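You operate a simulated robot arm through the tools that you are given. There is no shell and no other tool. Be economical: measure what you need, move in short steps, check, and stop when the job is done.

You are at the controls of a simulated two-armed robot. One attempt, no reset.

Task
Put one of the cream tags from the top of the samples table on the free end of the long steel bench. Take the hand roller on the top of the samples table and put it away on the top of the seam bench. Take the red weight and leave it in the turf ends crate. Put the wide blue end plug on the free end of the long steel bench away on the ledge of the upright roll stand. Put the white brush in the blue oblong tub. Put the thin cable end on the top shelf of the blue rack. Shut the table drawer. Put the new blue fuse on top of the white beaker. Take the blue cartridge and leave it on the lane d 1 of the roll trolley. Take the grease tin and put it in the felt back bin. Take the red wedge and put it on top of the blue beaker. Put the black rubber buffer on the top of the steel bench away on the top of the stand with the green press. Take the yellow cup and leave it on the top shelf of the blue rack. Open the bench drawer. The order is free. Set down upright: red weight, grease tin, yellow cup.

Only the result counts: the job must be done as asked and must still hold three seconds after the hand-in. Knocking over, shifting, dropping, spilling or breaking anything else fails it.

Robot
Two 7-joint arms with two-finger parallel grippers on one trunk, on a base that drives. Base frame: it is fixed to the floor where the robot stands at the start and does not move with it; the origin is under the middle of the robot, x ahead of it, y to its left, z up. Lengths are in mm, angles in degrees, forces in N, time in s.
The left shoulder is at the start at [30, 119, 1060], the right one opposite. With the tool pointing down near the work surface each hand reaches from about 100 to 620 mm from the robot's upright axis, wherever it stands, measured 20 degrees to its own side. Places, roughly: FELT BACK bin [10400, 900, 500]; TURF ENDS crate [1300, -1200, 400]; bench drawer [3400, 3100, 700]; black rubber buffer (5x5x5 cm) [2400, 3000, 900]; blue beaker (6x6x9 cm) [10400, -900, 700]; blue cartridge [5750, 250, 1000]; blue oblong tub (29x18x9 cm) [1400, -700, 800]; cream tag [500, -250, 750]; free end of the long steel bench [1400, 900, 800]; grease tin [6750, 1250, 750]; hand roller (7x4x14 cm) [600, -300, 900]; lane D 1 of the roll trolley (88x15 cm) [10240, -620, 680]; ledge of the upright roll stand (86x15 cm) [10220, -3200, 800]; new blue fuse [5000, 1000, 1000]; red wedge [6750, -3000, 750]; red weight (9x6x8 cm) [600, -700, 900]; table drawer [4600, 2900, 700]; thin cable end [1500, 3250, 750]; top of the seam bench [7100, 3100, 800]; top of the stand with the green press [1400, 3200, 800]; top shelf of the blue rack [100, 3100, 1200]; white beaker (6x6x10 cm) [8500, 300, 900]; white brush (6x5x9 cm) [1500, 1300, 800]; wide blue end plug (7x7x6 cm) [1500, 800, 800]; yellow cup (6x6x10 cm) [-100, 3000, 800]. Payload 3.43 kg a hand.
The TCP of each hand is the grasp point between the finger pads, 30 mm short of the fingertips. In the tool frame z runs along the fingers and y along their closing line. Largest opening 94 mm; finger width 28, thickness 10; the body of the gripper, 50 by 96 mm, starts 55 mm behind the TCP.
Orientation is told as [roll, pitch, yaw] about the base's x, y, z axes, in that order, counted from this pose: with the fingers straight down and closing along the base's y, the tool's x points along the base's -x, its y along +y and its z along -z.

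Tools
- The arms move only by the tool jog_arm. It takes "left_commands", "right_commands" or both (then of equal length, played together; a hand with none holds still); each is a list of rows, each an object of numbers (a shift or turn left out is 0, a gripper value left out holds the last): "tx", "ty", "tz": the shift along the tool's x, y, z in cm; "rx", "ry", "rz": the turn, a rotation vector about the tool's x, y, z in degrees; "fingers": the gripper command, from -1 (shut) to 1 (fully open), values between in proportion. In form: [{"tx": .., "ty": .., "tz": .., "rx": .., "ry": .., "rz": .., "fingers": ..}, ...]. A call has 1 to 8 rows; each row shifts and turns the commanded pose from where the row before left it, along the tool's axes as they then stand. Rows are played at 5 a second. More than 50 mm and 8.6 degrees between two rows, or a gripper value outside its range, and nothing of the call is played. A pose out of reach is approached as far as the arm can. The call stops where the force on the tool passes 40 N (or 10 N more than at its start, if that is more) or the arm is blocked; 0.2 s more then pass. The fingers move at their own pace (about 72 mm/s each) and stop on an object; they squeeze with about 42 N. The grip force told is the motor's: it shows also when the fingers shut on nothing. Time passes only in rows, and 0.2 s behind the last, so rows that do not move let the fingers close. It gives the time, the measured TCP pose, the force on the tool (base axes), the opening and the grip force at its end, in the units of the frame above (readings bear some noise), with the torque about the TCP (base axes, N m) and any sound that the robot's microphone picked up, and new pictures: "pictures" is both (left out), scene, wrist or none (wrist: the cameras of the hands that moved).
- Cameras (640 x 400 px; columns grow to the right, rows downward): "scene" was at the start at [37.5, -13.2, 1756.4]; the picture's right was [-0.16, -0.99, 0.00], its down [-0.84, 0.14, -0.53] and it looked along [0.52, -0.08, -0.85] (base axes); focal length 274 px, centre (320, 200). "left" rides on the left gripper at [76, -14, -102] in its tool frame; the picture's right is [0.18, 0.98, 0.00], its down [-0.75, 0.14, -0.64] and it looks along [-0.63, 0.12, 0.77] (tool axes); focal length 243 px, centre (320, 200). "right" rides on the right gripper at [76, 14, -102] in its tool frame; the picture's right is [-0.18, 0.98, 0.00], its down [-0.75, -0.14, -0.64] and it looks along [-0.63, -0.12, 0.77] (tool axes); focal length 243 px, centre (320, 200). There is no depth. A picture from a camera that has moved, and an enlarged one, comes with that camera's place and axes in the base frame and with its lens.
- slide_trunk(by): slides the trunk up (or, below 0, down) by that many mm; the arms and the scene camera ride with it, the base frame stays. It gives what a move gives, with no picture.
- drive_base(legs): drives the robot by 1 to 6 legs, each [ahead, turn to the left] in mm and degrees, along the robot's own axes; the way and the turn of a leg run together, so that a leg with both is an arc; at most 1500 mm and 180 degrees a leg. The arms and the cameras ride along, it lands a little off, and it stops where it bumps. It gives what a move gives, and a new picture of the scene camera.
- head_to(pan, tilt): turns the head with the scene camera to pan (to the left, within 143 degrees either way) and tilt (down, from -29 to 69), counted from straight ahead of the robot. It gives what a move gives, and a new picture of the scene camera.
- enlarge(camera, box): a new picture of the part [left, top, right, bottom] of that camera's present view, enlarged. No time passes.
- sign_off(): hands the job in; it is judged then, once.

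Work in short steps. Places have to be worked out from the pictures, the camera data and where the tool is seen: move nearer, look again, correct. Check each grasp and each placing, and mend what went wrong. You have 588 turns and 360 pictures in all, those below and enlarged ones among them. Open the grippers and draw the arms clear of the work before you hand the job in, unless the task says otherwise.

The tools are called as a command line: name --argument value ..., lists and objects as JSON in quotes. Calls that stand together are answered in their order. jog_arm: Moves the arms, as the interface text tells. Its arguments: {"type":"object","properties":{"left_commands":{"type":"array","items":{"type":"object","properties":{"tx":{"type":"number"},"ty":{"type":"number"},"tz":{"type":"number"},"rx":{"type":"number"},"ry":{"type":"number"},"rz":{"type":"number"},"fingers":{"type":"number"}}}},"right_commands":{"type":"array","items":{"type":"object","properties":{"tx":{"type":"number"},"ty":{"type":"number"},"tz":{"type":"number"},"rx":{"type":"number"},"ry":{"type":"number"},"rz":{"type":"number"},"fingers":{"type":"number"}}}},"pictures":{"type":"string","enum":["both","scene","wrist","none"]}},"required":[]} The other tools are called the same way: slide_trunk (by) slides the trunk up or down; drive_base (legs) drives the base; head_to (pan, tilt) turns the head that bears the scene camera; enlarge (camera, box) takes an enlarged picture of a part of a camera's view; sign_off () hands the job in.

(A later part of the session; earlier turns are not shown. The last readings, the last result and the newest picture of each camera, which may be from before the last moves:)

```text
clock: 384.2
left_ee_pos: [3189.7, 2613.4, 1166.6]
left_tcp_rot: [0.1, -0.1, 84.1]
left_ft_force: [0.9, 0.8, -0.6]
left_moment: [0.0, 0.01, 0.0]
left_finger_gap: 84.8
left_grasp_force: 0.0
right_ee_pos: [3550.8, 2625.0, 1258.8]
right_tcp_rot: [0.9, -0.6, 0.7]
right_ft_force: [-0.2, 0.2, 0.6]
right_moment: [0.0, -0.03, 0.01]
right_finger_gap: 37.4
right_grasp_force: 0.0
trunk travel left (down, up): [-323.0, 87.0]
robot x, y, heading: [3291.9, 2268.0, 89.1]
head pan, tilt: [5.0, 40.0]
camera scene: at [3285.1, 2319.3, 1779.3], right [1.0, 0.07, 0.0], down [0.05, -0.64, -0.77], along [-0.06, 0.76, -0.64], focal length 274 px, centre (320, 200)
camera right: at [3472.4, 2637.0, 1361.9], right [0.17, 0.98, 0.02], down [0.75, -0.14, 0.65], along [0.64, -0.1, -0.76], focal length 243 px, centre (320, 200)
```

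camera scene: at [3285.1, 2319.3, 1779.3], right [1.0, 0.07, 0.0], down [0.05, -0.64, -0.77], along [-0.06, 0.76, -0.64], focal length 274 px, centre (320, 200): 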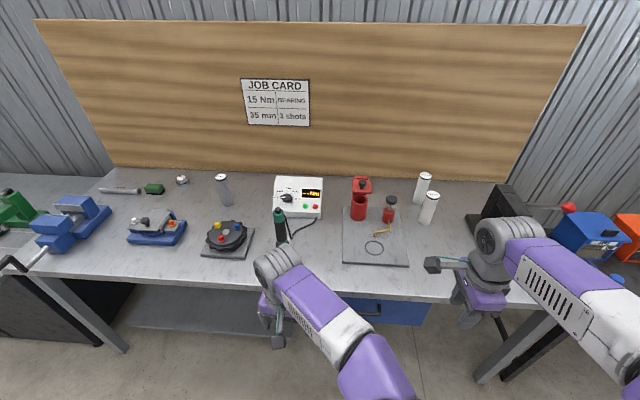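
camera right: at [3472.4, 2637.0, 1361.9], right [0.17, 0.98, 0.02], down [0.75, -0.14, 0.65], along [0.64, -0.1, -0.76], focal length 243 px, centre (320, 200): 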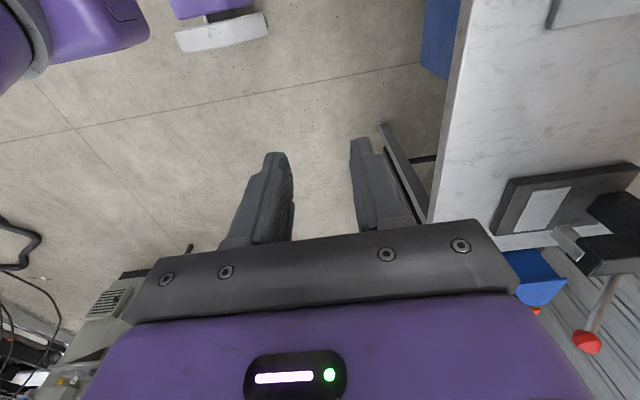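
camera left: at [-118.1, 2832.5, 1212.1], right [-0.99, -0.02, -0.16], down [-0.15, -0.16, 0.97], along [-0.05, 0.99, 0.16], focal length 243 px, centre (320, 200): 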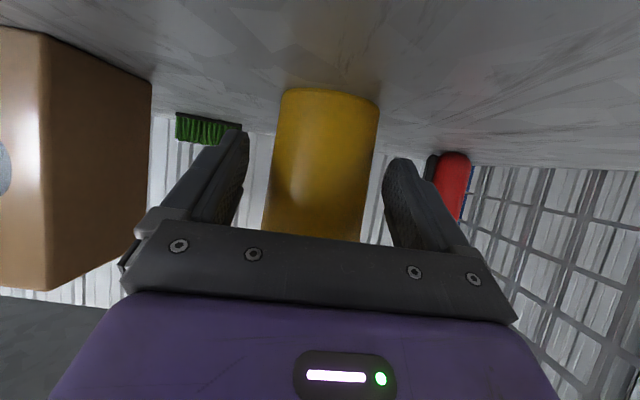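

I move the right hand toward the handle's x and tilt it to point forward with the fingers closing vertically.

jog_arm --right_commands '[{"tx": 4, "rx": -8.5, "fingers": 0.3}, {"tx": 4, "rx": -8.5}, {"tx": 4, "rx": -8.5}, {"tx": 3.5, "rx": -8.5}, {"rx": -8.5}, {"rx": -8.5}, {"rx": -8.5}, {"rx": -8.5}]' --pictures "none"

jog_arm --right_commands '[{"rx": -8.5}, {"rx": -8.5}, {"ty": -4.5}, {"ty": -4.5}, {"ty": -4.5}, {"ty": -4.5}, {"ty": -4.5}]' --pictures "both"

```text
clock: 385.8
left_ee_pos: [3205.7, 2610.7, 1172.3]
left_tcp_rot: [-0.1, -1.4, 81.0]
left_ft_force: [-1.2, 0.0, -0.6]
left_moment: [-0.03, 0.01, 0.01]
left_finger_gap: 84.7
left_grasp_force: 0.1
right_ee_pos: [3434.1, 2631.4, 1321.0]
right_tcp_rot: [64.2, 10.5, -3.3]
right_ft_force: [-1.1, 0.4, 0.9]
right_moment: [0.0, 0.01, -0.03]
right_finger_gap: 61.2
right_grasp_force: 0.0
right hand out of reach, approached as far as the arm can: row 6, 7, 8
trunk travel left (down, up): [-323.0, 87.0]
robot x, y, heading: [3291.0, 2267.7, 89.0]
head pan, tilt: [5.0, 40.0]
stopped in row 8 (right hand): the arm was blocked; the commanded pose is now the measured one
```

```text
clock: 386.3
left_ee_pos: [3195.1, 2613.7, 1166.7]
left_tcp_rot: [0.0, -0.4, 83.3]
left_ft_force: [-0.6, 1.1, -0.5]
left_moment: [-0.01, 0.0, 0.01]
left_finger_gap: 84.6
left_grasp_force: 0.1
right_ee_pos: [3513.7, 2638.1, 1382.6]
right_tcp_rot: [81.5, 19.0, -11.8]
right_ft_force: [1.0, 0.2, -0.2]
right_moment: [0.01, 0.02, 0.03]
right_finger_gap: 60.9
right_grasp_force: 0.0
right hand out of reach, approached as far as the arm can: row 1, 2
trunk travel left (down, up): [-323.0, 87.0]
robot x, y, heading: [3293.3, 2265.4, 89.1]
head pan, tilt: [5.0, 40.0]
stopped in row 2 (right hand): the arm was blocked; the commanded pose is now the measured one
camera scene: at [3286.3, 2320.0, 1779.3], right [1.0, 0.07, 0.0], down [0.05, -0.64, -0.77], along [-0.06, 0.76, -0.64], focal length 274 px, centre (320, 200)
camera right: at [3430.2, 2554.2, 1435.0], right [0.51, 0.04, 0.86], down [0.55, -0.78, -0.29], along [0.66, 0.62, -0.42], focal length 243 px, centre (320, 200)
```

scene: 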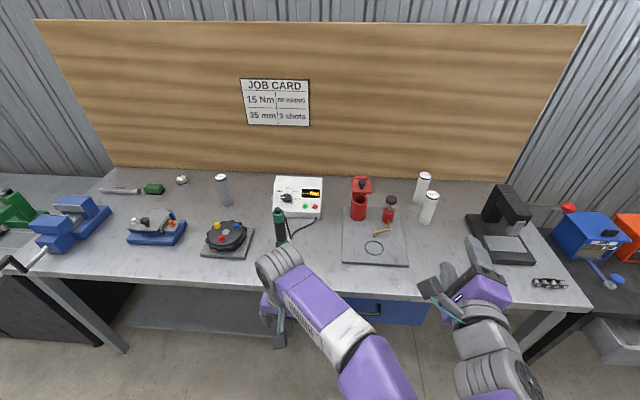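
right: 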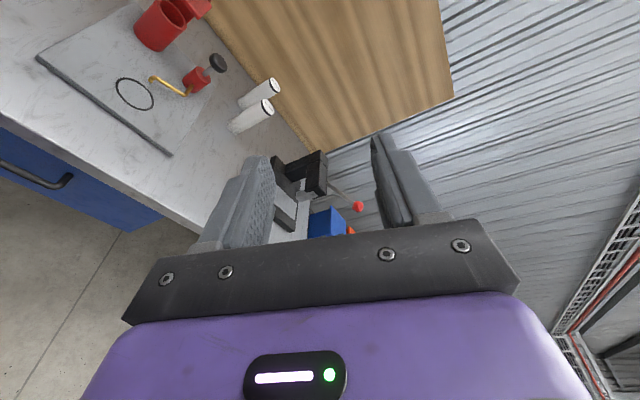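

The arm was blocked in a cramped pose. I back the base 120 mm to make room, then extend the hand forward while squaring its orientation.

drive_base --legs '[[-120, 0]]'

jog_arm --right_commands '[{"tz": 4.5}, {"tz": 4.5}, {"tz": 4, "rx": -2.8, "ry": 3.9, "rz": -6.3}, {"tz": 3, "rx": -2.8, "ry": 3.9, "rz": -6.3}, {"tz": 2, "rx": -2.8, "ry": 3.9, "rz": -6.3}]' --pictures "both"

```text
clock: 387.6
left_ee_pos: [3192.3, 2494.2, 1167.2]
left_tcp_rot: [-0.2, -0.4, 83.3]
left_ft_force: [0.4, -0.8, 0.0]
left_moment: [0.02, 0.01, 0.0]
left_finger_gap: 84.6
left_grasp_force: 0.0
right_ee_pos: [3510.1, 2516.3, 1381.7]
right_tcp_rot: [81.6, 19.0, -11.7]
right_ft_force: [1.1, -0.1, -0.1]
right_moment: [-0.03, 0.0, -0.01]
right_finger_gap: 61.2
right_grasp_force: 0.0
trunk travel left (down, up): [-323.0, 87.0]
robot x, y, heading: [3293.4, 2146.4, 89.0]
head pan, tilt: [5.0, 40.0]
camera scene: at [3283.3, 2197.9, 1779.3], right [1.0, 0.07, 0.0], down [0.05, -0.64, -0.77], along [-0.06, 0.76, -0.64], focal length 274 px, centre (320, 200)
```

scene: 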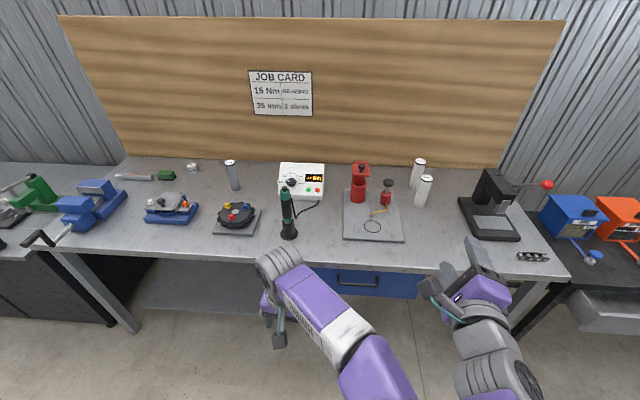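

```text
clock: 388.8
left_ee_pos: [3191.4, 2493.9, 1166.6]
left_tcp_rot: [-0.1, -0.4, 83.3]
left_ft_force: [-0.1, 0.3, 0.3]
left_moment: [-0.03, -0.01, 0.02]
left_finger_gap: 84.7
left_grasp_force: 0.0
right_ee_pos: [3534.9, 2695.3, 1360.3]
right_tcp_rot: [92.3, 0.7, 1.1]
right_ft_force: [0.1, -0.7, -0.7]
right_moment: [0.0, 0.02, 0.01]
right_finger_gap: 61.0
right_grasp_force: 0.0
trunk travel left (down, up): [-323.0, 87.0]
robot x, y, heading: [3293.8, 2145.7, 89.0]
head pan, tilt: [5.0, 40.0]
camera scene: at [3283.5, 2199.1, 1779.2], right [1.0, 0.07, 0.0], down [0.05, -0.64, -0.77], along [-0.06, 0.76, -0.64], focal length 274 px, centre (320, 200)
camera right: at [3459.3, 2591.0, 1371.2], right [0.2, -0.04, 0.98], down [0.76, -0.62, -0.18], along [0.61, 0.78, -0.09], focal length 243 px, centre (320, 200)
```

scene: 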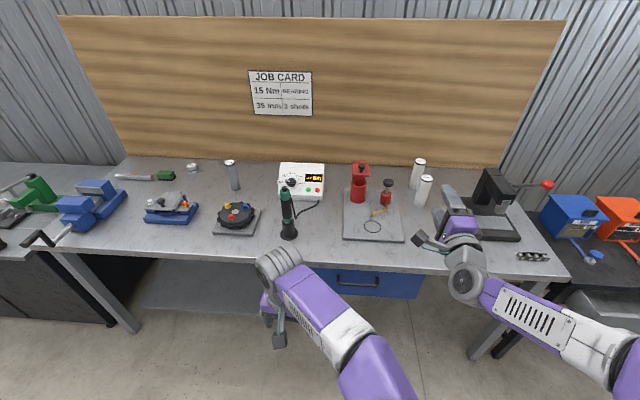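
right: 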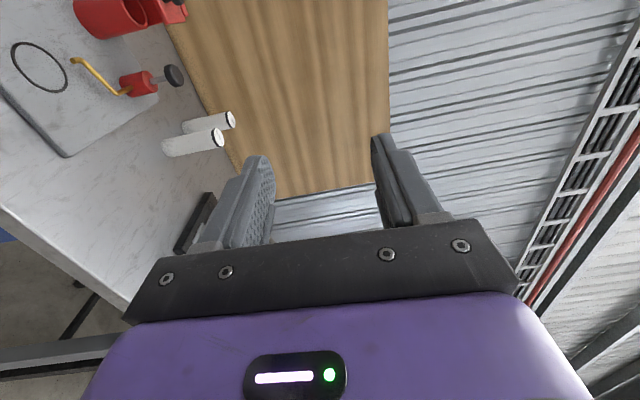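

Orientation is square now. I lower the hand in front of the drawer, moving left toward the handle.

jog_arm --right_commands '[{"ty": -4.5, "tx": 1.7}, {"ty": -4.5, "tx": 1.7}, {"ty": -4.5, "tx": 1.7}, {"ty": -4.5, "tx": 1.7}, {"ty": -4.5, "tx": 1.7}, {"ty": -4.5, "tx": 1.7}, {"ty": -4.5, "tx": 1.7}, {"ty": -4.5, "tx": 1.7}]' --pictures "none"

jog_arm --right_commands '[{"ty": -4.5}, {"ty": -4.5}, {"ty": -4.5}, {"ty": -3}]' --pictures "both"

```text
clock: 390.6
left_ee_pos: [3191.9, 2494.2, 1166.2]
left_tcp_rot: [-0.1, -0.3, 83.3]
left_ft_force: [0.5, 0.0, -0.3]
left_moment: [0.0, -0.02, 0.01]
left_finger_gap: 84.6
left_grasp_force: 0.0
right_ee_pos: [3391.8, 2705.1, 998.7]
right_tcp_rot: [92.3, 0.6, 1.1]
right_ft_force: [-0.3, 0.4, -0.1]
right_moment: [0.01, 0.01, -0.02]
right_finger_gap: 61.1
right_grasp_force: 0.0
trunk travel left (down, up): [-323.0, 87.0]
robot x, y, heading: [3290.3, 2145.8, 89.3]
head pan, tilt: [5.0, 40.0]
```

```text
clock: 391.6
left_ee_pos: [3192.3, 2492.8, 1166.6]
left_tcp_rot: [-0.1, -0.4, 83.3]
left_ft_force: [-0.5, 0.7, -0.4]
left_moment: [0.0, 0.01, 0.03]
left_finger_gap: 84.6
left_grasp_force: 0.1
right_ee_pos: [3392.5, 2712.0, 837.6]
right_tcp_rot: [92.2, 0.7, 1.2]
right_ft_force: [0.6, 0.1, -0.6]
right_moment: [0.03, 0.02, 0.03]
right_finger_gap: 61.2
right_grasp_force: 0.1
trunk travel left (down, up): [-323.0, 87.0]
robot x, y, heading: [3293.1, 2145.0, 89.0]
head pan, tilt: [5.0, 40.0]
camera scene: at [3283.3, 2198.3, 1779.3], right [1.0, 0.07, 0.0], down [0.05, -0.64, -0.77], along [-0.06, 0.76, -0.64], focal length 274 px, centre (320, 200)
camera right: at [3316.2, 2607.7, 849.3], right [0.2, -0.03, 0.98], down [0.76, -0.62, -0.18], along [0.61, 0.78, -0.1], focal length 243 px, centre (320, 200)
```

scene: 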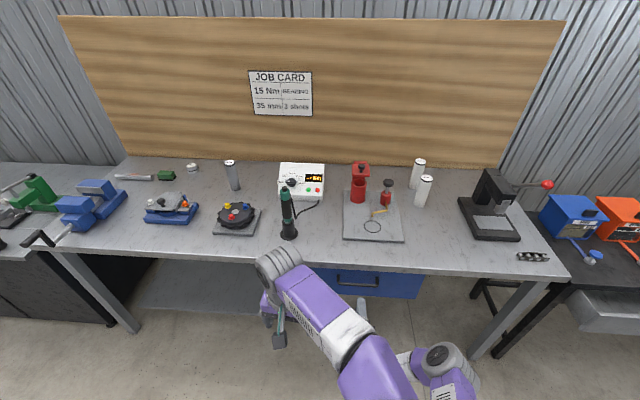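
right: 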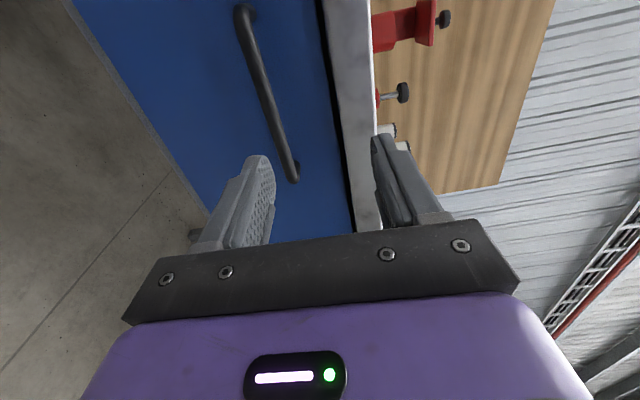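

The handle bar is at about y 2880, z 787, x 3310–3479. I lower 51 mm and advance.

jog_arm --right_commands '[{"ty": -2.6}, {"ty": -2.6}, {"tz": 4}, {"tz": 4}, {"tz": 3}]' --pictures "wrist"

```text
clock: 392.8
left_ee_pos: [3190.3, 2493.1, 1166.8]
left_tcp_rot: [-0.2, -0.4, 83.4]
left_ft_force: [-0.4, 0.0, 0.1]
left_moment: [0.01, -0.01, 0.01]
left_finger_gap: 84.6
left_grasp_force: 0.0
right_ee_pos: [3389.6, 2823.5, 793.8]
right_tcp_rot: [92.0, 0.8, 1.2]
right_ft_force: [1.0, 0.6, 0.4]
right_moment: [-0.01, 0.03, 0.07]
right_finger_gap: 60.9
right_grasp_force: 0.1
trunk travel left (down, up): [-323.0, 87.0]
robot x, y, heading: [3293.2, 2143.8, 89.0]
head pan, tilt: [5.0, 40.0]
camera right: at [3313.4, 2718.5, 805.8], right [0.2, -0.03, 0.98], down [0.76, -0.62, -0.17], along [0.61, 0.78, -0.1], focal length 243 px, centre (320, 200)
```

right: 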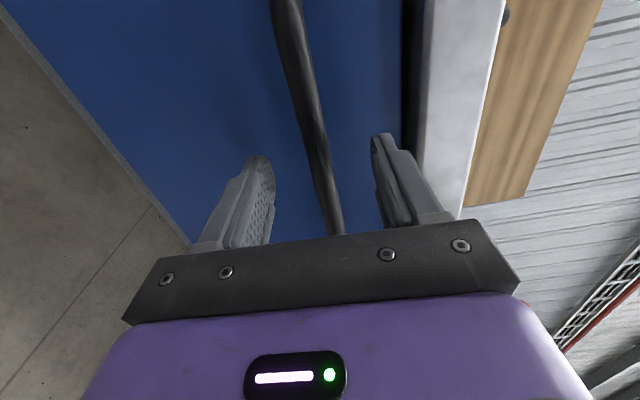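

The bar lies between the fingers. I advance 45 mm and close on it.

jog_arm --right_commands '[{"tz": 2, "ty": -0.3}, {"tz": 1.5}, {"tz": 1}]' --pictures "wrist"

```text
clock: 393.6
left_ee_pos: [3191.7, 2493.6, 1167.0]
left_tcp_rot: [-0.1, -0.4, 83.2]
left_ft_force: [0.9, -0.8, -1.3]
left_moment: [0.01, 0.03, 0.01]
left_finger_gap: 84.5
left_grasp_force: 0.2
right_ee_pos: [3394.4, 2829.5, 799.4]
right_tcp_rot: [92.4, 0.7, 1.2]
right_ft_force: [1.8, 0.1, -0.2]
right_moment: [-0.02, -0.02, -0.01]
right_finger_gap: 61.1
right_grasp_force: 0.1
right hand out of reach, approached as far as the arm can: row 1, 2, 3
trunk travel left (down, up): [-323.0, 87.0]
robot x, y, heading: [3290.7, 2146.0, 89.4]
head pan, tilt: [5.0, 40.0]
camera right: at [3317.9, 2725.9, 811.1], right [0.2, -0.03, 0.98], down [0.76, -0.62, -0.18], along [0.61, 0.78, -0.1], focal length 243 px, centre (320, 200)
```

right: 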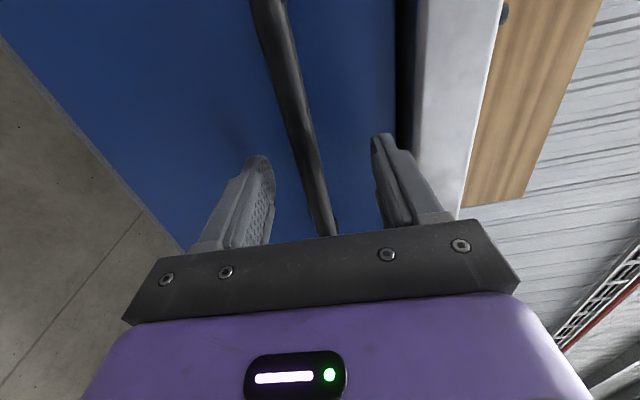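

At the arm's reach limit; I drive 45 mm forward instead and close.

drive_base --legs '[[45, 0]]'

jog_arm --right_commands '[{"ty": -0.6}, {"fingers": -1}, {}, {}]' --pictures "wrist"

```text
clock: 394.5
left_ee_pos: [3192.2, 2520.6, 1166.1]
left_tcp_rot: [-0.1, -0.3, 83.2]
left_ft_force: [0.5, -0.4, 0.0]
left_moment: [-0.02, -0.01, 0.01]
left_finger_gap: 84.6
left_grasp_force: 0.2
right_ee_pos: [3393.3, 2852.6, 790.3]
right_tcp_rot: [91.6, 0.9, 1.0]
right_ft_force: [0.7, -0.3, 0.0]
right_moment: [-0.02, 0.01, 0.0]
right_finger_gap: 61.0
right_grasp_force: 0.1
trunk travel left (down, up): [-323.0, 87.0]
robot x, y, heading: [3291.1, 2178.0, 89.1]
head pan, tilt: [5.0, 40.0]
stopped in leg 1: the force on the tool passed its limit at 105 N (the readings are from after the stop); the commanded pose is now the measured one
camera scene: at [3283.9, 2225.9, 1779.2], right [1.0, 0.07, 0.0], down [0.05, -0.64, -0.77], along [-0.05, 0.76, -0.64], focal length 274 px, centre (320, 200)
```

scene: 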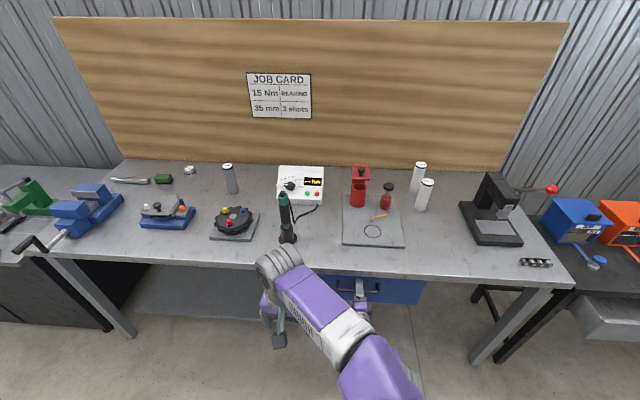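

```text
clock: 395.5
left_ee_pos: [3192.7, 2520.2, 1168.6]
left_tcp_rot: [0.0, -0.5, 83.3]
left_ft_force: [-0.3, 0.8, -0.8]
left_moment: [0.0, 0.02, 0.02]
left_finger_gap: 84.6
left_grasp_force: 0.0
right_ee_pos: [3393.8, 2852.7, 795.5]
right_tcp_rot: [92.3, 0.6, 1.0]
right_ft_force: [-0.3, -4.0, 18.5]
right_moment: [-0.08, -0.9, -0.05]
right_finger_gap: 18.2
right_grasp_force: 45.2
right hand out of reach, approached as far as the arm can: row 1
trunk travel left (down, up): [-323.0, 87.0]
robot x, y, heading: [3289.8, 2174.9, 89.0]
head pan, tilt: [5.0, 40.0]
camera right: at [3317.9, 2748.9, 807.1], right [0.19, -0.03, 0.98], down [0.76, -0.62, -0.17], along [0.62, 0.78, -0.1], focal length 243 px, centre (320, 200)
```

right: 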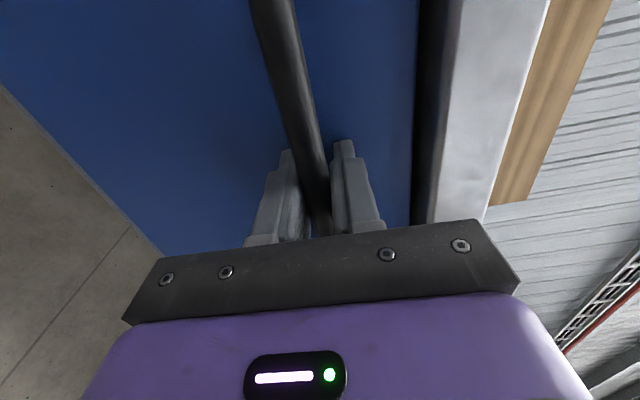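

The handle is gripped. I pull by driving the base back.

drive_base --legs '[[-120, 0]]'

drive_base --legs '[[-120, 0]]'

```text
clock: 396.7
left_ee_pos: [3191.0, 2400.4, 1167.3]
left_tcp_rot: [0.0, -0.5, 83.3]
left_ft_force: [0.0, -0.3, -0.6]
left_moment: [0.01, -0.02, -0.02]
left_finger_gap: 84.7
left_grasp_force: 0.1
right_ee_pos: [3394.5, 2732.7, 794.8]
right_tcp_rot: [92.2, 0.6, 0.9]
right_ft_force: [6.0, 1.6, 21.5]
right_moment: [-0.13, -1.01, 0.22]
right_finger_gap: 18.3
right_grasp_force: 44.8
trunk travel left (down, up): [-323.0, 87.0]
robot x, y, heading: [3287.8, 2055.8, 89.1]
head pan, tilt: [5.0, 40.0]
camera scene: at [3282.3, 2103.6, 1779.4], right [1.0, 0.07, 0.0], down [0.05, -0.64, -0.77], along [-0.05, 0.77, -0.64], focal length 274 px, centre (320, 200)
```

scene: 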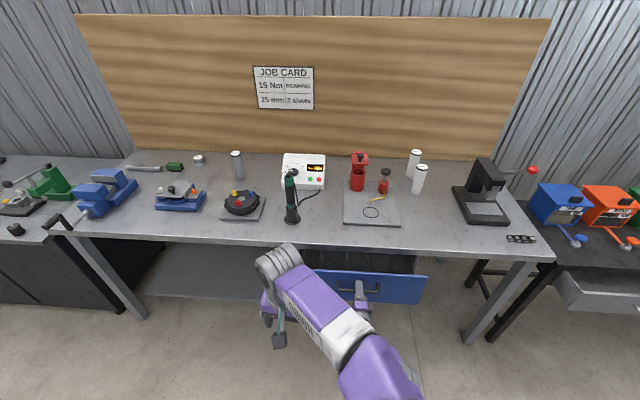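

```text
clock: 398.0
left_ee_pos: [3189.4, 2279.6, 1165.8]
left_tcp_rot: [0.0, -0.4, 83.2]
left_ft_force: [0.9, -0.5, 0.2]
left_moment: [0.01, 0.0, -0.01]
left_finger_gap: 84.7
left_grasp_force: 0.1
right_ee_pos: [3393.1, 2611.9, 796.7]
right_tcp_rot: [92.2, 0.7, 0.6]
right_ft_force: [7.0, 1.7, 6.7]
right_moment: [0.06, -1.12, 0.33]
right_finger_gap: 18.4
right_grasp_force: 44.9
trunk travel left (down, up): [-323.0, 87.0]
robot x, y, heading: [3287.2, 1932.3, 89.1]
head pan, tilt: [5.0, 40.0]
camera scene: at [3280.8, 1984.1, 1779.3], right [1.0, 0.07, 0.0], down [0.04, -0.64, -0.77], along [-0.05, 0.76, -0.64], focal length 274 px, centre (320, 200)
```

scene: 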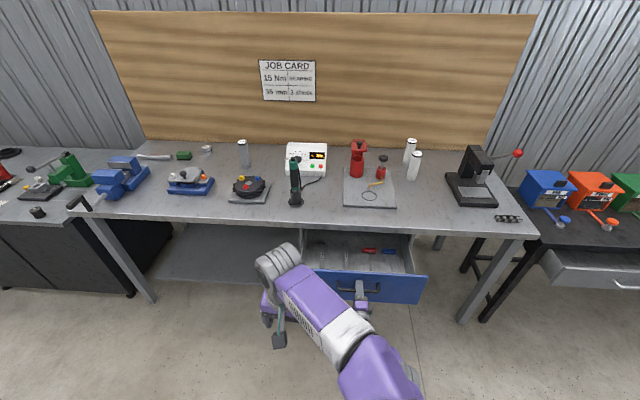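

The drawer is 240 mm open with contents visible. I try another 60 mm.

drive_base --legs '[[-60, 0]]'

```text
clock: 399.0
left_ee_pos: [3189.8, 2220.5, 1165.7]
left_tcp_rot: [0.0, -0.5, 83.3]
left_ft_force: [0.8, -0.9, 0.2]
left_moment: [0.04, 0.0, -0.01]
left_finger_gap: 84.3
left_grasp_force: 0.0
right_ee_pos: [3393.0, 2551.1, 796.5]
right_tcp_rot: [92.2, 0.7, 0.4]
right_ft_force: [9.9, 0.0, 0.1]
right_moment: [0.12, -1.17, 0.05]
right_finger_gap: 18.5
right_grasp_force: 44.6
trunk travel left (down, up): [-323.0, 87.0]
robot x, y, heading: [3283.3, 1870.4, 89.2]
head pan, tilt: [5.0, 40.0]
camera scene: at [3280.4, 1923.6, 1779.3], right [1.0, 0.07, 0.0], down [0.04, -0.64, -0.77], along [-0.05, 0.76, -0.64], focal length 274 px, centre (320, 200)
```

scene: 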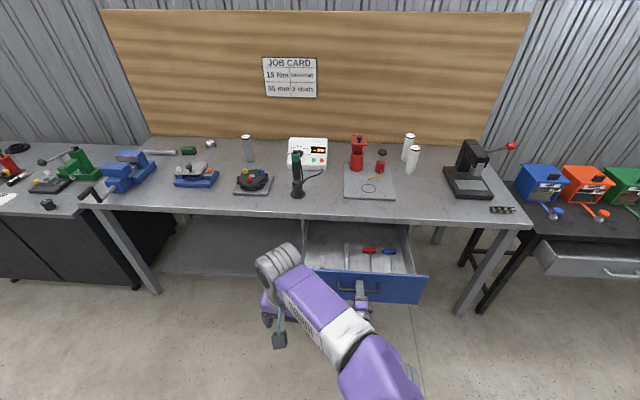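

Opened about 300 mm. I release the handle and back away.

jog_arm --right_commands '[{"fingers": 0.2}, {}, {}]' --pictures "none"

drive_base --legs '[[-150, 0]]'

head_to --pan -35 --tilt 35

```text
clock: 399.8
left_ee_pos: [3187.7, 2221.1, 1166.3]
left_tcp_rot: [-0.1, -0.4, 83.3]
left_ft_force: [0.5, -0.2, -0.9]
left_moment: [0.01, 0.02, 0.01]
left_finger_gap: 84.5
left_grasp_force: 0.0
right_ee_pos: [3393.1, 2552.2, 794.5]
right_tcp_rot: [92.2, 0.8, 0.5]
right_ft_force: [0.4, 0.3, 1.0]
right_moment: [-0.02, 0.01, 0.03]
right_finger_gap: 56.3
right_grasp_force: 0.1
trunk travel left (down, up): [-323.0, 87.0]
robot x, y, heading: [3287.8, 1874.7, 89.0]
head pan, tilt: [5.0, 40.0]
```

```text
clock: 401.1
left_ee_pos: [3184.9, 2067.6, 1167.3]
left_tcp_rot: [-0.2, -0.4, 83.3]
left_ft_force: [0.0, -0.6, 0.2]
left_moment: [0.03, 0.0, 0.02]
left_finger_gap: 84.8
left_grasp_force: 0.0
right_ee_pos: [3391.8, 2399.2, 796.0]
right_tcp_rot: [92.2, 0.6, 0.3]
right_ft_force: [0.3, 0.6, 0.3]
right_moment: [-0.04, 0.0, -0.03]
right_finger_gap: 56.3
right_grasp_force: 0.0
trunk travel left (down, up): [-323.0, 87.0]
robot x, y, heading: [3284.3, 1717.6, 88.9]
head pan, tilt: [5.0, 40.0]
camera scene: at [3276.6, 1770.7, 1779.3], right [1.0, 0.07, 0.0], down [0.04, -0.64, -0.77], along [-0.05, 0.76, -0.64], focal length 274 px, centre (320, 200)
```

scene: 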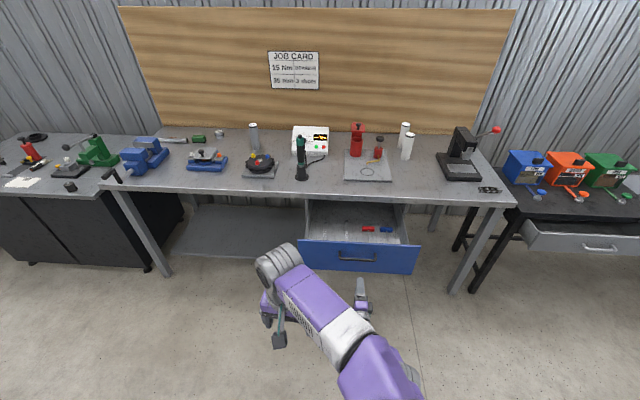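

```text
clock: 402.2
left_ee_pos: [3186.3, 2068.4, 1165.3]
left_tcp_rot: [-0.1, -0.5, 83.1]
left_ft_force: [-0.8, -0.7, -0.2]
left_moment: [0.0, 0.0, 0.02]
left_finger_gap: 84.9
left_grasp_force: 0.0
right_ee_pos: [3391.2, 2399.6, 795.4]
right_tcp_rot: [92.2, 0.7, 0.4]
right_ft_force: [0.3, 0.7, 0.1]
right_moment: [-0.01, -0.05, -0.01]
right_finger_gap: 56.4
right_grasp_force: 0.1
trunk travel left (down, up): [-323.0, 87.0]
robot x, y, heading: [3279.8, 1718.9, 89.0]
head pan, tilt: [-35.0, 35.0]
camera scene: at [3334.2, 1758.5, 1786.8], right [0.81, -0.59, 0.0], down [-0.34, -0.46, -0.82], along [0.48, 0.66, -0.57], focal length 274 px, centre (320, 200)
```

scene: 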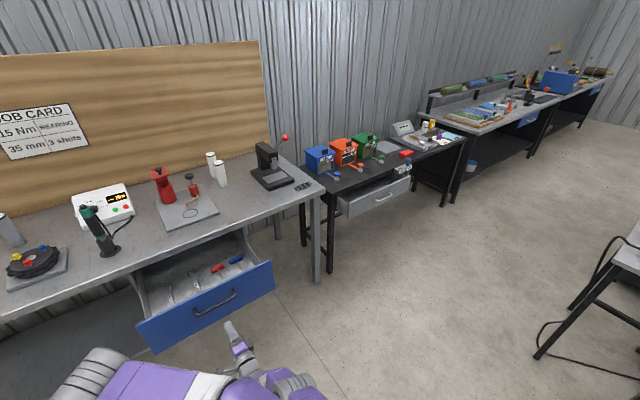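

The drawer is open. Next the grey table drawer further right: I retract the right hand a bit and drive there.

jog_arm --right_commands '[{"tz": -4}, {"tz": -4}, {"tz": -4}, {"tz": -4}, {"tz": -3}]' --pictures "none"

drive_base --legs '[[0, -77], [1150, 0], [0, 78]]'

head_to --pan 0 --tilt 40

```text
clock: 403.4
left_ee_pos: [3185.4, 2067.6, 1167.3]
left_tcp_rot: [-0.2, -0.5, 83.3]
left_ft_force: [-0.4, 0.4, -0.7]
left_moment: [0.02, -0.07, -0.01]
left_finger_gap: 84.5
left_grasp_force: 0.1
right_ee_pos: [3393.6, 2212.0, 787.7]
right_tcp_rot: [92.3, 0.7, 0.4]
right_ft_force: [-0.2, -0.6, -0.3]
right_moment: [0.02, 0.04, 0.02]
right_finger_gap: 56.6
right_grasp_force: 0.0
trunk travel left (down, up): [-323.0, 87.0]
robot x, y, heading: [3282.9, 1721.3, 88.9]
head pan, tilt: [-35.0, 35.0]
```

```text
clock: 415.9
left_ee_pos: [4314.0, 2280.2, 1166.8]
left_tcp_rot: [-0.2, -0.5, 81.7]
left_ft_force: [-0.1, -0.3, 0.2]
left_moment: [0.01, 0.0, -0.01]
left_finger_gap: 84.7
left_grasp_force: 0.0
right_ee_pos: [4524.5, 2419.3, 787.0]
right_tcp_rot: [92.2, 0.7, -1.1]
right_ft_force: [0.4, 0.5, -0.8]
right_moment: [0.0, -0.01, 0.0]
right_finger_gap: 56.8
right_grasp_force: 0.0
trunk travel left (down, up): [-323.0, 87.0]
robot x, y, heading: [4403.1, 1928.4, 87.5]
head pan, tilt: [-35.0, 35.0]
camera scene: at [4453.8, 1966.9, 1786.8], right [0.79, -0.61, 0.0], down [-0.35, -0.46, -0.82], along [0.5, 0.65, -0.57], focal length 274 px, centre (320, 200)
```

scene: 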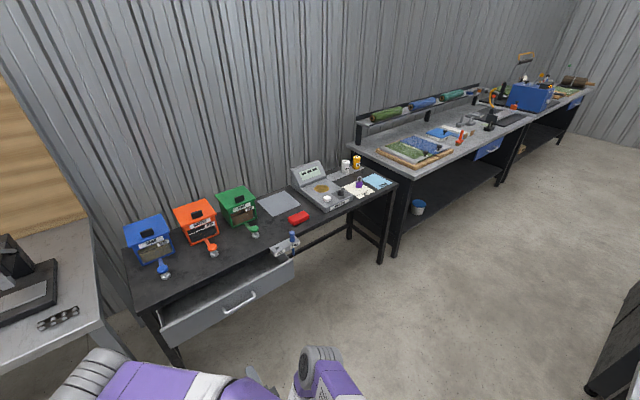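

```text
clock: 416.9
left_ee_pos: [4312.3, 2279.7, 1167.1]
left_tcp_rot: [0.0, -0.5, 81.7]
left_ft_force: [-1.3, 0.3, 0.5]
left_moment: [-0.02, 0.02, 0.01]
left_finger_gap: 84.6
left_grasp_force: 0.0
right_ee_pos: [4523.2, 2419.5, 788.5]
right_tcp_rot: [92.3, 0.7, -1.1]
right_ft_force: [0.1, -0.1, -0.4]
right_moment: [0.0, -0.01, -0.03]
right_finger_gap: 56.4
right_grasp_force: 0.1
trunk travel left (down, up): [-323.0, 87.0]
robot x, y, heading: [4402.1, 1925.0, 87.3]
head pan, tilt: [0.0, 40.0]
camera scene: at [4404.2, 1981.9, 1779.3], right [1.0, -0.04, 0.0], down [-0.03, -0.64, -0.77], along [0.03, 0.77, -0.64], focal length 274 px, centre (320, 200)
```

scene: 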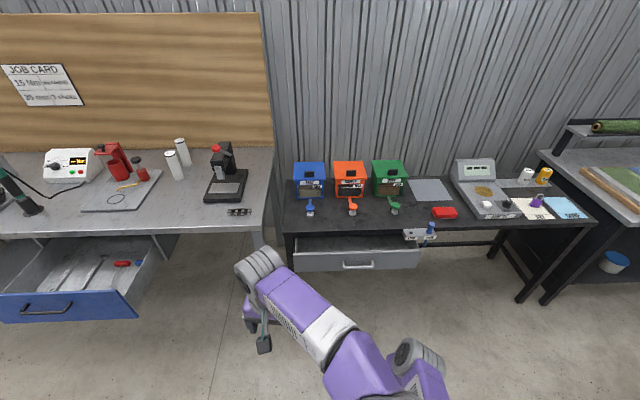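

There is a LOCK piece by the drawer; I enlarge to inspect.

enlarge --camera "scene" --box '[270, 190, 470, 315]'

```text
3.20 times, centred on (370, 252) of scene
camera zoom: at [4404.2, 1981.9, 1779.3], right [1.0, -0.04, 0.0], down [-0.03, -0.64, -0.77], along [0.03, 0.77, -0.64], focal length 878 px, centre (160, 32)
```

zoom: 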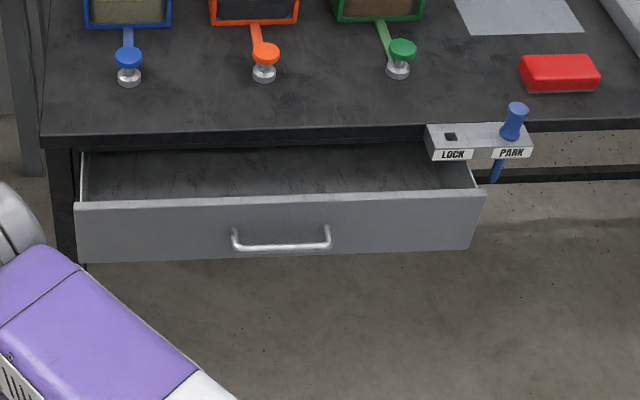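

The pin sits in PARK, so the drawer is free to shut. I line up the right hand with the drawer handle and look.

jog_arm --right_commands '[{"tx": -4}, {"tx": -3.5}, {"tz": 4}, {"tz": 4}, {"tz": 3}]' --pictures "wrist"

```text
clock: 418.1
left_ee_pos: [4314.2, 2279.9, 1165.9]
left_tcp_rot: [-0.1, -0.3, 81.7]
left_ft_force: [0.1, -0.2, -0.6]
left_moment: [-0.01, 0.01, 0.0]
left_finger_gap: 84.8
left_grasp_force: 0.1
right_ee_pos: [4600.0, 2529.3, 788.3]
right_tcp_rot: [92.1, 0.6, -1.1]
right_ft_force: [0.0, -0.1, 0.2]
right_moment: [0.01, 0.02, 0.0]
right_finger_gap: 56.1
right_grasp_force: 0.1
trunk travel left (down, up): [-323.0, 87.0]
robot x, y, heading: [4404.7, 1928.5, 87.5]
head pan, tilt: [0.0, 40.0]
camera right: at [4520.8, 2428.2, 800.5], right [0.2, -0.04, 0.98], down [0.74, -0.65, -0.17], along [0.64, 0.76, -0.1], focal length 243 px, centre (320, 200)
```

right: 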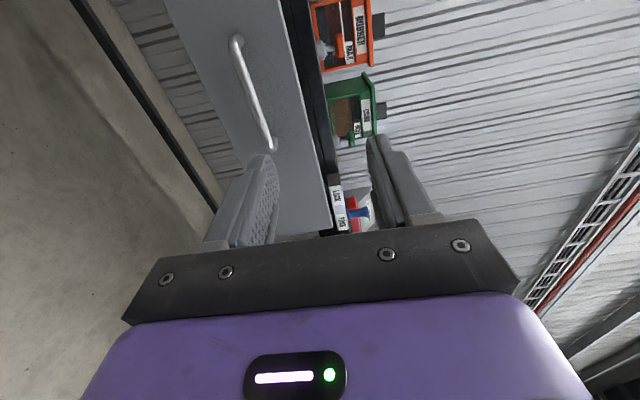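

The handle is at about [4609,2739,712]. I lower the hand 75 mm and close the distance.

jog_arm --right_commands '[{"ty": -4, "tx": -0.5}, {"ty": -3.5, "tx": -0.4}, {"tz": 4}]' --pictures "none"

drive_base --legs '[[90, 0]]'

jog_arm --right_commands '[{}]' --pictures "wrist"

```text
clock: 418.9
left_ee_pos: [4312.8, 2280.3, 1167.1]
left_tcp_rot: [-0.1, -0.3, 81.7]
left_ft_force: [-0.4, 0.6, 0.5]
left_moment: [0.03, -0.02, 0.0]
left_finger_gap: 84.6
left_grasp_force: 0.0
right_ee_pos: [4609.8, 2556.3, 750.0]
right_tcp_rot: [92.1, 0.7, -1.1]
right_ft_force: [0.0, -0.2, 0.0]
right_moment: [0.01, -0.05, 0.02]
right_finger_gap: 56.5
right_grasp_force: 0.0
right hand out of reach, approached as far as the arm can: row 2, 3
trunk travel left (down, up): [-323.0, 87.0]
robot x, y, heading: [4404.2, 1932.7, 87.3]
head pan, tilt: [0.0, 40.0]
```

```text
clock: 420.0
left_ee_pos: [4317.6, 2367.4, 1166.6]
left_tcp_rot: [-0.1, -0.3, 81.7]
left_ft_force: [0.1, 0.4, 0.0]
left_moment: [-0.01, -0.02, -0.02]
left_finger_gap: 84.8
left_grasp_force: 0.0
right_ee_pos: [4615.1, 2644.0, 749.6]
right_tcp_rot: [92.2, 0.7, -1.2]
right_ft_force: [-0.5, 0.0, 1.6]
right_moment: [-0.02, -0.06, -0.02]
right_finger_gap: 56.3
right_grasp_force: 0.1
trunk travel left (down, up): [-323.0, 87.0]
robot x, y, heading: [4409.1, 2014.7, 87.3]
head pan, tilt: [0.0, 40.0]
camera scene: at [4408.1, 2070.1, 1779.2], right [1.0, -0.05, 0.0], down [-0.03, -0.64, -0.77], along [0.03, 0.76, -0.64], focal length 274 px, centre (320, 200)
```

scene: 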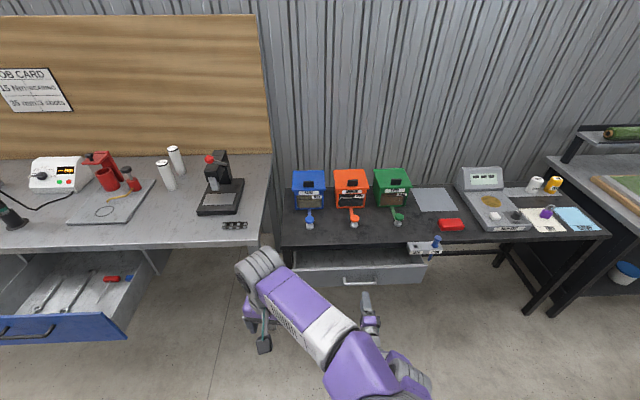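

```text
clock: 420.4
left_ee_pos: [4319.4, 2366.1, 1167.1]
left_tcp_rot: [-0.2, -0.3, 81.7]
left_ft_force: [-0.1, 0.9, -0.1]
left_moment: [0.02, 0.02, 0.03]
left_finger_gap: 84.4
left_grasp_force: 0.0
right_ee_pos: [4614.7, 2643.7, 751.0]
right_tcp_rot: [92.1, 0.7, -1.2]
right_ft_force: [0.7, 0.1, 0.1]
right_moment: [-0.02, 0.0, -0.01]
right_finger_gap: 56.5
right_grasp_force: 0.1
trunk travel left (down, up): [-323.0, 87.0]
robot x, y, heading: [4406.7, 2017.0, 87.5]
head pan, tilt: [0.0, 40.0]
camera right: at [4535.1, 2541.7, 762.8], right [0.2, -0.04, 0.98], down [0.74, -0.65, -0.17], along [0.65, 0.76, -0.1], focal length 243 px, centre (320, 200)
```

right: 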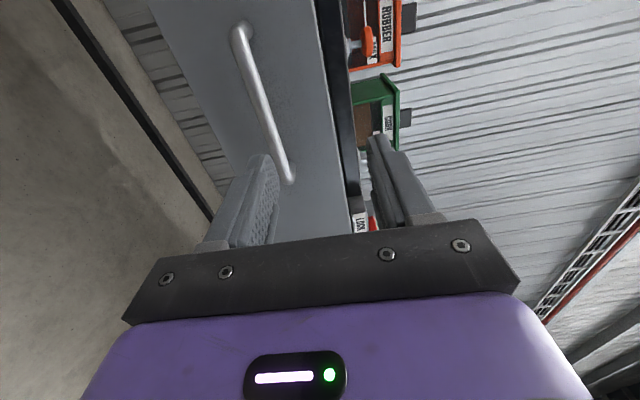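

I lower the trunk 40 mm to reach handle height.

slide_trunk --by -38

jog_arm --right_commands '[{}]' --pictures "wrist"

```text
clock: 421.2
left_ee_pos: [4318.0, 2366.3, 1128.6]
left_tcp_rot: [-0.2, -0.4, 81.5]
left_ft_force: [-0.4, 0.6, -0.3]
left_moment: [-0.03, -0.01, 0.02]
left_finger_gap: 84.7
left_grasp_force: 0.0
right_ee_pos: [4615.2, 2642.3, 712.5]
right_tcp_rot: [92.0, 0.7, -1.2]
right_ft_force: [0.8, 0.2, 0.4]
right_moment: [0.0, 0.0, 0.01]
right_finger_gap: 56.4
right_grasp_force: 0.0
trunk travel left (down, up): [-285.0, 125.0]
robot x, y, heading: [4407.2, 2013.2, 87.6]
head pan, tilt: [0.0, 40.0]
```

```text
clock: 421.6
left_ee_pos: [4317.9, 2367.4, 1128.3]
left_tcp_rot: [-0.1, -0.4, 81.7]
left_ft_force: [-0.5, -0.2, 0.8]
left_moment: [-0.01, -0.01, -0.02]
left_finger_gap: 84.7
left_grasp_force: 0.1
right_ee_pos: [4615.7, 2644.4, 712.4]
right_tcp_rot: [92.1, 0.7, -1.2]
right_ft_force: [-0.1, -0.3, -0.1]
right_moment: [0.0, 0.0, 0.01]
right_finger_gap: 56.4
right_grasp_force: 0.1
trunk travel left (down, up): [-285.0, 125.0]
robot x, y, heading: [4408.9, 2015.4, 87.5]
head pan, tilt: [0.0, 40.0]
camera right: at [4535.1, 2541.9, 724.7], right [0.2, -0.04, 0.98], down [0.74, -0.65, -0.17], along [0.65, 0.76, -0.1], focal length 243 px, centre (320, 200)
```

right: 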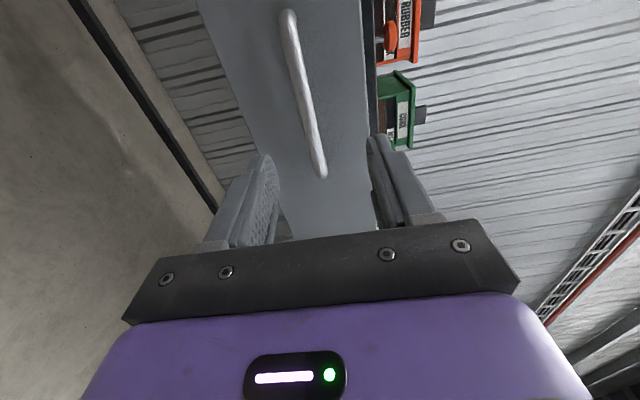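

I narrow the fingers and drive forward to meet the drawer face and push.

jog_arm --right_commands '[{"fingers": -0.15}, {}]' --pictures "none"

drive_base --legs '[[80, 0]]'

jog_arm --right_commands '[{}]' --pictures "wrist"

```text
clock: 422.2
left_ee_pos: [4317.3, 2367.3, 1128.6]
left_tcp_rot: [-0.1, -0.5, 81.6]
left_ft_force: [-0.3, -0.3, 0.6]
left_moment: [-0.01, -0.04, 0.04]
left_finger_gap: 84.5
left_grasp_force: 0.0
right_ee_pos: [4614.5, 2642.6, 712.8]
right_tcp_rot: [92.1, 0.7, -1.2]
right_ft_force: [0.6, -0.4, -0.1]
right_moment: [0.02, -0.02, -0.02]
right_finger_gap: 39.9
right_grasp_force: 0.0
trunk travel left (down, up): [-285.0, 125.0]
robot x, y, heading: [4404.6, 2014.7, 87.7]
head pan, tilt: [0.0, 40.0]
```

```text
clock: 423.3
left_ee_pos: [4321.5, 2445.9, 1127.7]
left_tcp_rot: [-0.1, -0.3, 81.5]
left_ft_force: [0.0, -0.4, -0.5]
left_moment: [0.02, 0.0, 0.01]
left_finger_gap: 84.5
left_grasp_force: 0.0
right_ee_pos: [4618.6, 2723.1, 710.8]
right_tcp_rot: [92.1, 0.7, -1.3]
right_ft_force: [0.5, 0.8, -0.6]
right_moment: [-0.01, 0.04, -0.03]
right_finger_gap: 40.0
right_grasp_force: 0.0
trunk travel left (down, up): [-285.0, 125.0]
robot x, y, heading: [4408.3, 2093.4, 87.0]
head pan, tilt: [0.0, 40.0]
camera scene: at [4411.8, 2149.9, 1741.2], right [1.0, -0.05, 0.0], down [-0.03, -0.64, -0.77], along [0.04, 0.76, -0.64], focal length 274 px, centre (320, 200)
```

scene: 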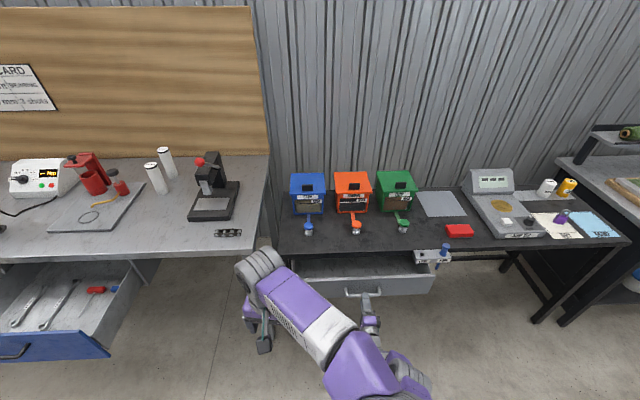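

```text
clock: 423.7
left_ee_pos: [4322.0, 2446.1, 1128.1]
left_tcp_rot: [-0.1, -0.5, 81.5]
left_ft_force: [0.0, 0.1, 0.2]
left_moment: [-0.01, 0.04, 0.02]
left_finger_gap: 84.7
left_grasp_force: 0.1
right_ee_pos: [4620.0, 2722.1, 712.2]
right_tcp_rot: [92.2, 0.7, -1.2]
right_ft_force: [0.0, -0.1, -0.3]
right_moment: [0.03, 0.0, -0.02]
right_finger_gap: 40.0
right_grasp_force: 0.1
trunk travel left (down, up): [-285.0, 125.0]
robot x, y, heading: [4412.9, 2096.3, 87.3]
head pan, tilt: [0.0, 40.0]
camera right: at [4539.5, 2621.1, 724.7], right [0.2, -0.04, 0.98], down [0.74, -0.65, -0.17], along [0.65, 0.76, -0.1], focal length 243 px, centre (320, 200)
```

right: 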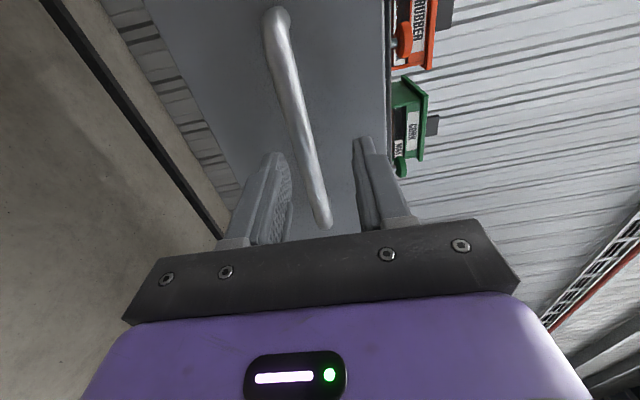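

The bar is between the fingers; I keep driving forward to push the drawer in.

drive_base --legs '[[80, 0]]'

```text
clock: 424.8
left_ee_pos: [4326.5, 2526.3, 1127.9]
left_tcp_rot: [-0.1, -0.3, 81.5]
left_ft_force: [1.2, 1.6, -0.3]
left_moment: [0.0, 0.01, -0.02]
left_finger_gap: 84.4
left_grasp_force: 0.1
right_ee_pos: [4623.4, 2802.9, 711.4]
right_tcp_rot: [92.2, 0.6, -1.2]
right_ft_force: [-0.1, 1.4, -0.5]
right_moment: [0.01, 0.01, -0.01]
right_finger_gap: 40.0
right_grasp_force: 0.1
trunk travel left (down, up): [-285.0, 125.0]
robot x, y, heading: [4415.3, 2175.9, 87.3]
head pan, tilt: [0.0, 40.0]
camera scene: at [4415.5, 2230.0, 1741.2], right [1.0, -0.05, 0.0], down [-0.03, -0.64, -0.77], along [0.04, 0.76, -0.64], focal length 274 px, centre (320, 200)
```

scene: 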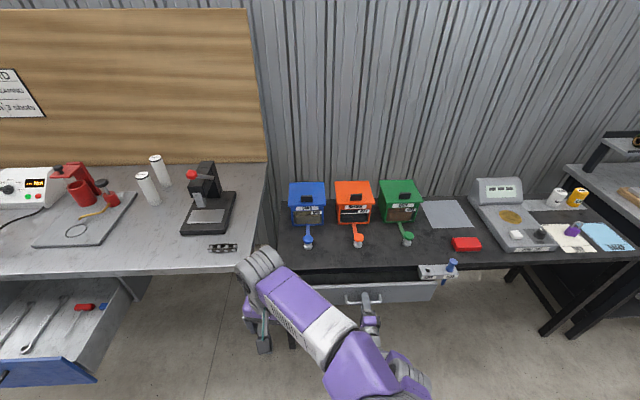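

The drawer is moving in. I continue.

drive_base --legs '[[70, 0]]'

enlarge --camera "scene" --box '[240, 220, 480, 370]'

```text
clock: 425.8
left_ee_pos: [4330.0, 2593.1, 1127.1]
left_tcp_rot: [-0.2, -0.2, 81.5]
left_ft_force: [1.0, 0.1, 0.3]
left_moment: [0.01, -0.01, -0.01]
left_finger_gap: 84.5
left_grasp_force: 0.1
right_ee_pos: [4626.0, 2864.8, 709.6]
right_tcp_rot: [91.7, 0.9, -1.3]
right_ft_force: [0.2, -0.4, 0.5]
right_moment: [-0.01, 0.01, -0.05]
right_finger_gap: 40.0
right_grasp_force: 0.1
trunk travel left (down, up): [-285.0, 125.0]
robot x, y, heading: [4418.9, 2245.5, 87.3]
head pan, tilt: [0.0, 40.0]
stopped in leg 1: the force on the tool passed its limit at 72 N (the readings are from after the stop); the commanded pose is now the measured one
camera scene: at [4418.6, 2294.2, 1741.2], right [1.0, -0.05, 0.0], down [-0.03, -0.64, -0.77], along [0.04, 0.77, -0.64], focal length 274 px, centre (320, 200)
```

scene: 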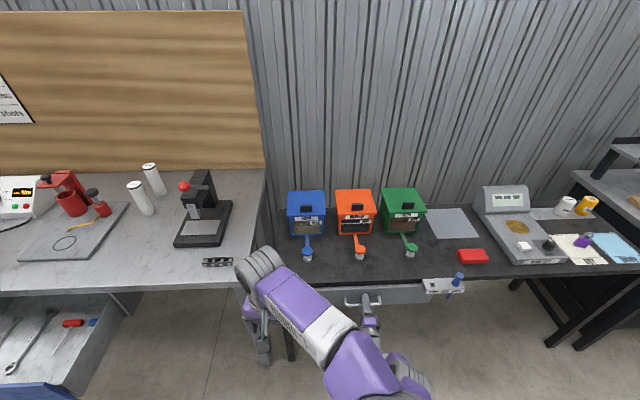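

```text
2.67 times, centred on (360, 295) of scene
camera zoom: at [4418.6, 2294.2, 1741.2], right [1.0, -0.05, 0.0], down [-0.03, -0.64, -0.77], along [0.04, 0.77, -0.64], focal length 732 px, centre (213, -53)
```

zoom: 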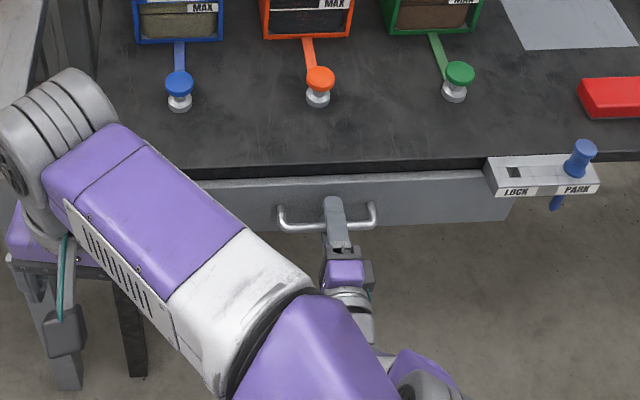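

It met a stop; I give one more small push to verify it is fully shut.

drive_base --legs '[[20, 0]]'

enlarge --camera "scene" --box '[240, 220, 480, 370]'

```text
clock: 426.6
left_ee_pos: [4331.3, 2599.4, 1129.8]
left_tcp_rot: [-0.3, -0.4, 81.3]
left_ft_force: [0.8, 0.0, -0.9]
left_moment: [0.03, 0.0, 0.03]
left_finger_gap: 84.7
left_grasp_force: 0.0
right_ee_pos: [4627.1, 2867.6, 705.2]
right_tcp_rot: [91.7, 1.0, -1.4]
right_ft_force: [-0.9, -17.5, 14.8]
right_moment: [0.03, 0.24, 0.23]
right_finger_gap: 30.9
right_grasp_force: 0.1
trunk travel left (down, up): [-285.0, 125.0]
robot x, y, heading: [4419.4, 2252.9, 87.2]
head pan, tilt: [0.0, 40.0]
stopped in leg 1: the force on the tool passed its limit at 66 N (the readings are from after the stop); the commanded pose is now the measured one
camera scene: at [4418.4, 2300.2, 1741.4], right [1.0, -0.05, 0.0], down [-0.03, -0.64, -0.77], along [0.04, 0.77, -0.64], focal length 274 px, centre (320, 200)
```

scene: 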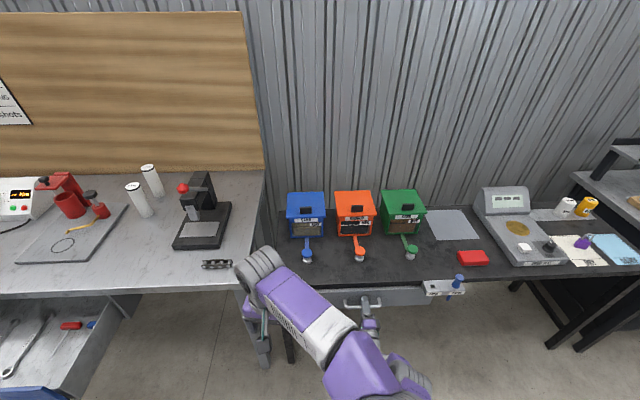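

```text
2.67 times, centred on (360, 295) of scene
camera zoom: at [4418.4, 2300.2, 1741.4], right [1.0, -0.05, 0.0], down [-0.03, -0.64, -0.77], along [0.04, 0.77, -0.64], focal length 732 px, centre (213, -53)
```

zoom: 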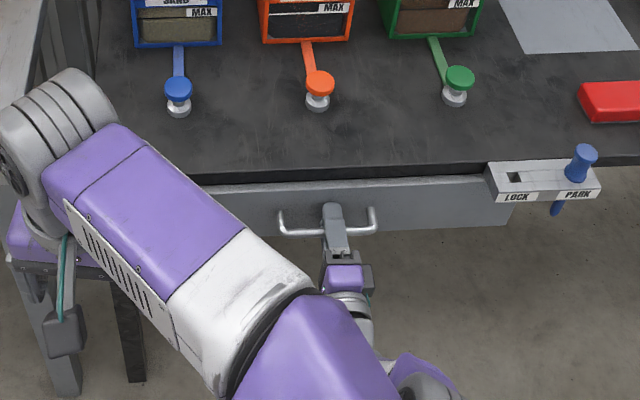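

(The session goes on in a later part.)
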